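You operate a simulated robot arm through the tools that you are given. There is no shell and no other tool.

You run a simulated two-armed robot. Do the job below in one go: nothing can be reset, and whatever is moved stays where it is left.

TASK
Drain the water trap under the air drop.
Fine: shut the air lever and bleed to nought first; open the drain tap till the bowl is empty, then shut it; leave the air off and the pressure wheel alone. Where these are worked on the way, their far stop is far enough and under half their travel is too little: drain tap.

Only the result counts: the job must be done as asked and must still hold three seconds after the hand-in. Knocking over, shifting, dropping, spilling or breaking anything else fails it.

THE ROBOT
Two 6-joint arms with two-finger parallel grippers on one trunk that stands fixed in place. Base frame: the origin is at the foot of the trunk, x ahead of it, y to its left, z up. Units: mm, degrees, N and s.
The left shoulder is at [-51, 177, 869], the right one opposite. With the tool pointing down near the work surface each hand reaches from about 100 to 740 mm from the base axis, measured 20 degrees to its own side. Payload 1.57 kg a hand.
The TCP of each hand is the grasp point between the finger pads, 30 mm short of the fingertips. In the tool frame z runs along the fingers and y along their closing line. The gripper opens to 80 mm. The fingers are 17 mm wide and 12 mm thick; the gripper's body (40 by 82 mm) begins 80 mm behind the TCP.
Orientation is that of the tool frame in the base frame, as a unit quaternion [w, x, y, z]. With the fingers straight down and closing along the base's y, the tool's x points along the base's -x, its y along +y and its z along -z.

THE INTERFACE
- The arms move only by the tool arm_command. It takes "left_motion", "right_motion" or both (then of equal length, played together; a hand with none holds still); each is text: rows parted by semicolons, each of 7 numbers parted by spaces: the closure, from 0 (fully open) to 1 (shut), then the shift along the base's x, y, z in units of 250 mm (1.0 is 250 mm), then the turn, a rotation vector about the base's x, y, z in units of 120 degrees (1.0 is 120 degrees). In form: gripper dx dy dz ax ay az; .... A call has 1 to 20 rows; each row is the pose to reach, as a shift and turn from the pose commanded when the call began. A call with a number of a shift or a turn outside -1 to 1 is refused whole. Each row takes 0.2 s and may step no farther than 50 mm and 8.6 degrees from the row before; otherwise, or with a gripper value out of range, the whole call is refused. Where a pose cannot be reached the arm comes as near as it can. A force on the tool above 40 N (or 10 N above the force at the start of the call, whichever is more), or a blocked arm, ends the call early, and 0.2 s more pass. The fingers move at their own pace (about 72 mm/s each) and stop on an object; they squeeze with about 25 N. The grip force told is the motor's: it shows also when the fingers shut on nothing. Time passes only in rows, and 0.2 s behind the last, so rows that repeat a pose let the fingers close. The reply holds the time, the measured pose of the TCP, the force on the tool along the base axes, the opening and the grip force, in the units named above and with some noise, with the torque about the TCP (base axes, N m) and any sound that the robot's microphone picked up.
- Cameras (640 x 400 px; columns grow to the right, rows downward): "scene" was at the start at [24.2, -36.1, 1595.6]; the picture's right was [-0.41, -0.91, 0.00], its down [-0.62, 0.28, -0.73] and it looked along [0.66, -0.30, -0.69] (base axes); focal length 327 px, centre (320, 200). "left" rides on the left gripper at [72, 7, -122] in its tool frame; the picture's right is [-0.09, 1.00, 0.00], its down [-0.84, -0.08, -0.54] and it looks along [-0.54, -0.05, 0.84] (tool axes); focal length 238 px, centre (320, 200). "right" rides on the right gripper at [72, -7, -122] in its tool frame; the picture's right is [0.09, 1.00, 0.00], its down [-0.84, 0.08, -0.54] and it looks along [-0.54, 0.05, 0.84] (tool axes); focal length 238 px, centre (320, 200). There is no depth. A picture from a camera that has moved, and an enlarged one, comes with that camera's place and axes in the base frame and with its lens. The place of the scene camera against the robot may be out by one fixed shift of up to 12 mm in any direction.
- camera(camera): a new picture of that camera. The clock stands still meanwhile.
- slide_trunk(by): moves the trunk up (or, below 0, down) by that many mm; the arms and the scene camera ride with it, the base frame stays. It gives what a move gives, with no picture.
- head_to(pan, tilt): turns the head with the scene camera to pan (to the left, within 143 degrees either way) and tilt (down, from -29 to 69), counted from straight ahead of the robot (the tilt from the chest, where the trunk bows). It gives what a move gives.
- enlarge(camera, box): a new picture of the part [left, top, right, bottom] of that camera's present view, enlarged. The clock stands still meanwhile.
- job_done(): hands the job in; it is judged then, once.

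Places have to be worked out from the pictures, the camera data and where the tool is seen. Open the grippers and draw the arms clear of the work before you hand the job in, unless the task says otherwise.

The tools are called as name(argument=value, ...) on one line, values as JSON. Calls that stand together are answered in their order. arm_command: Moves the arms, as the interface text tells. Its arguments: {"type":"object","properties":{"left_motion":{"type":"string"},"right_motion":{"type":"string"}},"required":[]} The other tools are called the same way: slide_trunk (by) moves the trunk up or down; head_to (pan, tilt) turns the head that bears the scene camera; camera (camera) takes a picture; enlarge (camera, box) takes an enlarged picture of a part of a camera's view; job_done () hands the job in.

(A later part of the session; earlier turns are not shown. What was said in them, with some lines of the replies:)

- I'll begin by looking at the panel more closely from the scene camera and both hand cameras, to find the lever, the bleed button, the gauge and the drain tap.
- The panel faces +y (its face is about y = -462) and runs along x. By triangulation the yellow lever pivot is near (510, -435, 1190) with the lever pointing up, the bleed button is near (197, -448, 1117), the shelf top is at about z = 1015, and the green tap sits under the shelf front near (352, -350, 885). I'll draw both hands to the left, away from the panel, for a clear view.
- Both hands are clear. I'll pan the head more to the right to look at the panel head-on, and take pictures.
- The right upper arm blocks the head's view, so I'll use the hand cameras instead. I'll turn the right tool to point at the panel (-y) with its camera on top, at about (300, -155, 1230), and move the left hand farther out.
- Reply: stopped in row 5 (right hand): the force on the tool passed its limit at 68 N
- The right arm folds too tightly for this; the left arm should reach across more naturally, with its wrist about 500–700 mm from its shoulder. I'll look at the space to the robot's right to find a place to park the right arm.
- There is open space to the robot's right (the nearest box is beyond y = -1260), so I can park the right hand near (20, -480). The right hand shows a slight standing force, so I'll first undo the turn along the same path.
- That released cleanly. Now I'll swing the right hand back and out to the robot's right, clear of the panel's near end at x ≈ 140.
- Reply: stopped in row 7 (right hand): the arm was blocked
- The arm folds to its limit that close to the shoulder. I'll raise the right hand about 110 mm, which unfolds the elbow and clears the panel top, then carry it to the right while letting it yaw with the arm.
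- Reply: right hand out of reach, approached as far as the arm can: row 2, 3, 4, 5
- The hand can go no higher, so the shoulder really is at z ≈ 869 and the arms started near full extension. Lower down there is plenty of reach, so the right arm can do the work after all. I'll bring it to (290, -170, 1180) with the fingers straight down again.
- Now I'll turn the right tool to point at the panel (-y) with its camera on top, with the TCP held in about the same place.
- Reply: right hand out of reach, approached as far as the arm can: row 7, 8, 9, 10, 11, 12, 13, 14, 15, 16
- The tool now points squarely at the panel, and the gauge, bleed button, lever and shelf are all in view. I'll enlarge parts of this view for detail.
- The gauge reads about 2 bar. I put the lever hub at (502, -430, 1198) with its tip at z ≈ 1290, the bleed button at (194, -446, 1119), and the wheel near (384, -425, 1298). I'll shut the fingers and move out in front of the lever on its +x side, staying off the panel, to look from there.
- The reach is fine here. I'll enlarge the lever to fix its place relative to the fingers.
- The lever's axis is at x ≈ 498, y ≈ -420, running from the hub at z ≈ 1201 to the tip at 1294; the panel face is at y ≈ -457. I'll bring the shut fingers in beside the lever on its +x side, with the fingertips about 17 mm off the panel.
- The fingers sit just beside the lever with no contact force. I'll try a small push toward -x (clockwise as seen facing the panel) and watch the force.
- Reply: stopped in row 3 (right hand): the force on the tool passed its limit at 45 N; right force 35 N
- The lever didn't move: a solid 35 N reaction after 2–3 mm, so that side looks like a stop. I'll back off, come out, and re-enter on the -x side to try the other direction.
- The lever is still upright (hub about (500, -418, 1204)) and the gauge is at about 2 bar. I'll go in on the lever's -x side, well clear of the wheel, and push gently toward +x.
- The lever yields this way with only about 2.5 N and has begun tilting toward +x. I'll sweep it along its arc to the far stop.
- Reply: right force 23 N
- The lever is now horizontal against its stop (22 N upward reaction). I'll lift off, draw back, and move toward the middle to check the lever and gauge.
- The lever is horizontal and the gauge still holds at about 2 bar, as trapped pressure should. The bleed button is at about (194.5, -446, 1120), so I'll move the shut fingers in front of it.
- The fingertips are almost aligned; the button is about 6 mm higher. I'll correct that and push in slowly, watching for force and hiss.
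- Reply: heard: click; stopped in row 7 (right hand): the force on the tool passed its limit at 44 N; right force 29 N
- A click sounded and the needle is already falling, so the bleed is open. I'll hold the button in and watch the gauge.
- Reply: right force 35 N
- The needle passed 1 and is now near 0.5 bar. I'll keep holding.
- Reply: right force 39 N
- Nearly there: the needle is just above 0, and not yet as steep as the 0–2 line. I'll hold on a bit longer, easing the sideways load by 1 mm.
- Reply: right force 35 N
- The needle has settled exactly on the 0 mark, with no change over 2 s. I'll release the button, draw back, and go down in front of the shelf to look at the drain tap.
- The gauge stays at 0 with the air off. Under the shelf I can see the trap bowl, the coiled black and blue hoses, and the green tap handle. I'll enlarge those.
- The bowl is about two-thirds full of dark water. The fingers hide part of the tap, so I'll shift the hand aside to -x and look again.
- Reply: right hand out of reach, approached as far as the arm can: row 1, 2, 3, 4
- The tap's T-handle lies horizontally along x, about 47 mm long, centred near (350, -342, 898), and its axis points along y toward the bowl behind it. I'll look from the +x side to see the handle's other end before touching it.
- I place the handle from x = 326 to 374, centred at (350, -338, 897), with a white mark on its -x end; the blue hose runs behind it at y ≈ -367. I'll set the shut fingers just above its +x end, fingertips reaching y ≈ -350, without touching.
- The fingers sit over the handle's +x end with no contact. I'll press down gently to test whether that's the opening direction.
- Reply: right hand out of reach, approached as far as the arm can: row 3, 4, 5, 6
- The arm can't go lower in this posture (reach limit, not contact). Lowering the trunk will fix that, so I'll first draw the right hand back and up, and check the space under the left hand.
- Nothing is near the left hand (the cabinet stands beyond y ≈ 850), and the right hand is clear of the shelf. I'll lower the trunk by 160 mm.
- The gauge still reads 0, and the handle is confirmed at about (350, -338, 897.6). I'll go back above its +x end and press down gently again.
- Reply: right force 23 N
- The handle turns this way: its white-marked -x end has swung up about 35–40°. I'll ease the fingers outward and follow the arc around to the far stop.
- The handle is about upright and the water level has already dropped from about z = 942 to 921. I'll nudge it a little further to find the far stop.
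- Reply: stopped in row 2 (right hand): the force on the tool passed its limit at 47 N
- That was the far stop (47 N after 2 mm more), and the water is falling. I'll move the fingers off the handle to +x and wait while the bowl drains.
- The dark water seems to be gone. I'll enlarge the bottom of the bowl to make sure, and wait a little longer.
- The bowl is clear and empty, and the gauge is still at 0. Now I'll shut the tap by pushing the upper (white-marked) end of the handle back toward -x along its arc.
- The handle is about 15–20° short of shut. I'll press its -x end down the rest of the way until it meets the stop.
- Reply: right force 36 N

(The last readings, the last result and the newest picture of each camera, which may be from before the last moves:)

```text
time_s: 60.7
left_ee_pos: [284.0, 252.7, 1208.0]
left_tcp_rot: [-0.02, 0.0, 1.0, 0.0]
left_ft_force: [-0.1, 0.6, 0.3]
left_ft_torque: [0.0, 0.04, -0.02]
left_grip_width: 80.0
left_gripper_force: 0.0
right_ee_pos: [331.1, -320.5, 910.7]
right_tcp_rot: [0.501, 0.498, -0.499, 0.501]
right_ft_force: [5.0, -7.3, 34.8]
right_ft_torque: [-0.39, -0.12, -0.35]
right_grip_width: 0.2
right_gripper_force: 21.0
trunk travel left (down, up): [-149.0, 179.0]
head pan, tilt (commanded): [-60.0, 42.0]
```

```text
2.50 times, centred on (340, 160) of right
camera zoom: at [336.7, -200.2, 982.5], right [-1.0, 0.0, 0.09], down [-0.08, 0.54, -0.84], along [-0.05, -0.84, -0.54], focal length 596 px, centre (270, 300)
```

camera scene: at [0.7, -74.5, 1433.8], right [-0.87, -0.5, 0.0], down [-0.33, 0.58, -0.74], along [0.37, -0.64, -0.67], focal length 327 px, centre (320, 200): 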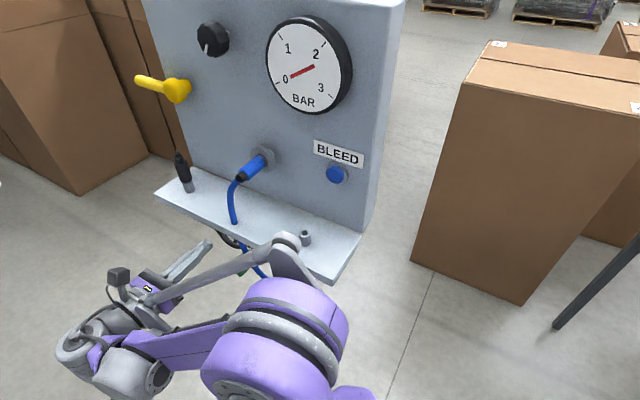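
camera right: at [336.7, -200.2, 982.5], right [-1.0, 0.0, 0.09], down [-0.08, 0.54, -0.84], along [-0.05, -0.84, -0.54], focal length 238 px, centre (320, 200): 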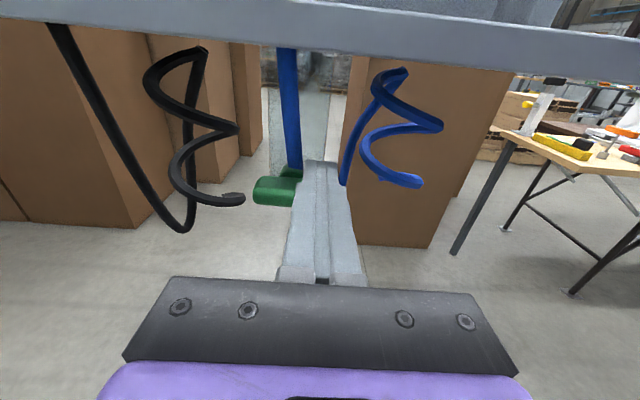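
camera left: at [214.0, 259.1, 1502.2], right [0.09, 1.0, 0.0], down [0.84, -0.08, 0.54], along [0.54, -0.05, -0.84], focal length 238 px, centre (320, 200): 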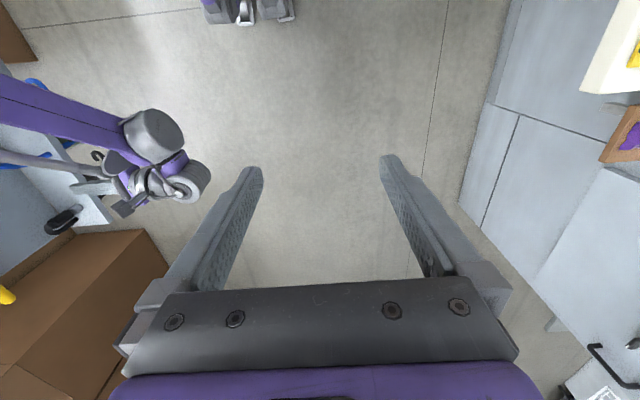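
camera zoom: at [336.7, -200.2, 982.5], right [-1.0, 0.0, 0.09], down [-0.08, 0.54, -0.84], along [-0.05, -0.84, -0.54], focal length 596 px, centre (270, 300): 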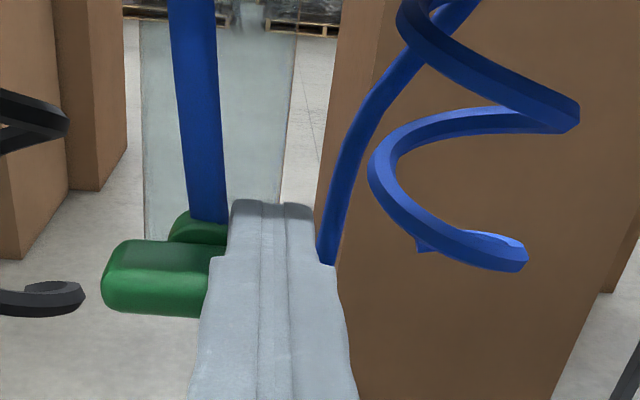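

The handle is horizontal again and against its shut stop (35 N upward). I'll lift off and draw the hand back to check the result.

arm_command(right_motion="1 0 0 0.03 0 0 0; 1 0 0 0.07 0 0 0; 1 0 0.1 0.08 0 0 0; 1 0.06 0.2 0.1 0 0 0; 1 0.2 0.28 0.12 0 0 0; 1 0.32 0.3 0.14 0 0 0; 1 0.32 0.3 0.14 0 0 0")

camera(camera="right")

enlarge(camera="right", box=[320, 60, 480, 200])

camera(camera="scene")

```text
time_s: 62.3
left_ee_pos: [286.9, 251.5, 1207.1]
left_tcp_rot: [-0.02, 0.0, 1.0, 0.0]
left_ft_force: [-0.2, -0.3, 0.1]
left_ft_torque: [0.02, 0.01, -0.01]
left_grip_width: 80.0
left_gripper_force: 0.1
right_ee_pos: [410.3, -247.2, 942.6]
right_tcp_rot: [-0.5, -0.501, 0.502, -0.498]
right_ft_force: [0.3, -0.8, 0.4]
right_ft_torque: [-0.02, 0.0, 0.0]
right_grip_width: 0.1
right_gripper_force: 21.0
trunk travel left (down, up): [-149.0, 179.0]
head pan, tilt (commanded): [-60.0, 42.0]
```

```text
taken
camera right: at [415.9, -126.3, 1015.9], right [-1.0, 0.0, 0.09], down [-0.08, 0.54, -0.84], along [-0.05, -0.84, -0.54], focal length 238 px, centre (320, 200)
```

right: 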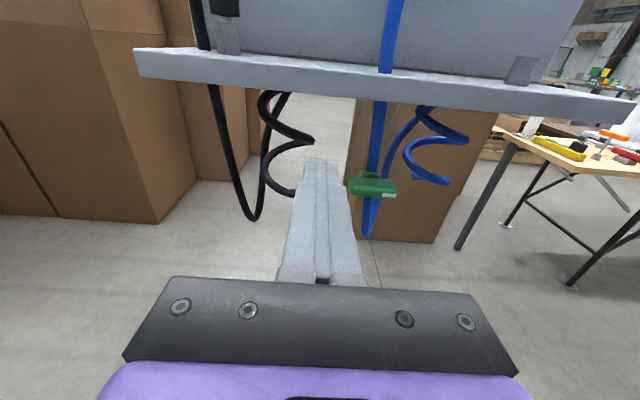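

```text
2.86 times, centred on (400, 130) of right
camera zoom: at [415.9, -126.3, 1015.9], right [-1.0, 0.0, 0.09], down [-0.08, 0.54, -0.84], along [-0.05, -0.84, -0.54], focal length 681 px, centre (91, 400)
```

zoom: 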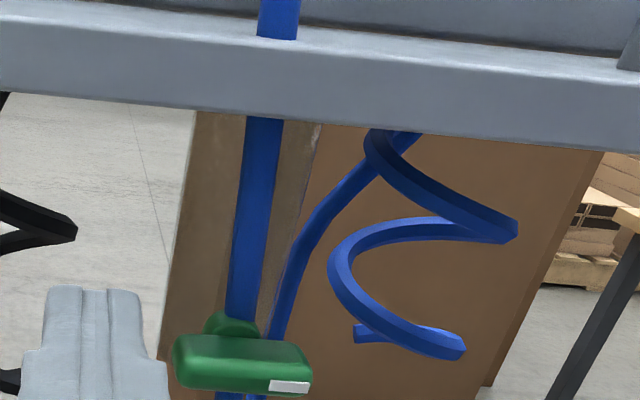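

```text
taken
camera scene: at [0.5, -74.5, 1433.8], right [-0.87, -0.5, 0.0], down [-0.33, 0.58, -0.74], along [0.37, -0.64, -0.67], focal length 327 px, centre (320, 200)
```

scene: 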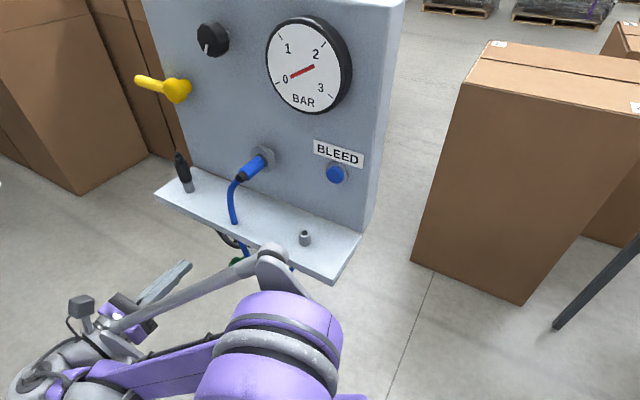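

The handle is back exactly as it was, white mark on the -x end, and the bowl is empty. I'll open the right gripper while drawing the hand farther from the panel, then check the lever and gauge once more.

arm_command(right_motion="0 0.04 0.08 0.02 0 0 0; 0 0.08 0.16 0.04 0 0 0; 0 0.12 0.24 0.06 0 0 0; 0 0.16 0.3 0.08 0 0 0; 0 0.16 0.3 0.08 0 0 0; 0 0.16 0.3 0.08 0 0 0")

enlarge(camera="scene", box=[120, 0, 380, 200])

camera(camera="right")

```text
time_s: 63.7
left_ee_pos: [286.4, 252.0, 1206.9]
left_tcp_rot: [-0.022, 0.0, 1.0, 0.0]
left_ft_force: [0.4, -0.1, -0.2]
left_ft_torque: [0.02, 0.0, 0.01]
left_grip_width: 80.1
left_gripper_force: 0.0
right_ee_pos: [452.1, -170.8, 959.4]
right_tcp_rot: [-0.5, -0.5, 0.501, -0.499]
right_ft_force: [-0.6, -0.3, -0.6]
right_ft_torque: [0.02, 0.0, 0.01]
right_grip_width: 80.1
right_gripper_force: 0.2
trunk travel left (down, up): [-149.0, 179.0]
head pan, tilt (commanded): [-60.0, 42.0]
```

```text
2.00 times, centred on (250, 100) of scene
camera zoom: at [0.8, -74.4, 1433.8], right [-0.87, -0.5, 0.0], down [-0.33, 0.58, -0.74], along [0.37, -0.64, -0.67], focal length 654 px, centre (460, 400)
```

zoom: 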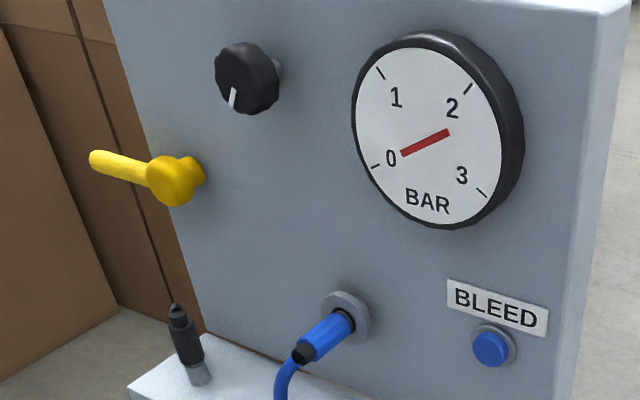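

```text
taken
camera right: at [458.0, -50.8, 1033.0], right [-1.0, 0.0, 0.09], down [-0.08, 0.54, -0.84], along [-0.05, -0.84, -0.54], focal length 238 px, centre (320, 200)
```

right: 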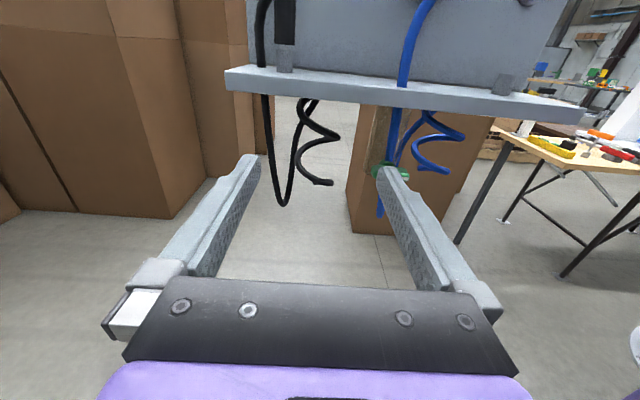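

Everything is in place: the air lever is shut against its stop, the gauge holds at 0, and the bowl is empty. The drain tap is shut against its stop, I haven't touched the pressure wheel, and both hands are open and clear of the panel. Handing in.

job_done()

```text
The job is handed in.
```

The water trap is drained and the job is handed in; no verdict has come back.

- **Air:** the lever is turned to its shut stop and left off. It would not move toward the robot (a solid stop), so I turned it the other way.
- **Pressure:** I held the bleed button until the gauge went from about 2 bar to 0. It still read 0 at my last look, about 30 seconds after I let go of the button.
- **Drain tap:** I opened it to its far stop and waited until the bowl was clear and empty. Then I pushed it back to its shut stop.
- **Pressure wheel:** I didn't touch it.

I lowered the trunk 160 mm to reach the tap and left it there. Both grippers are open and clear of the panel.
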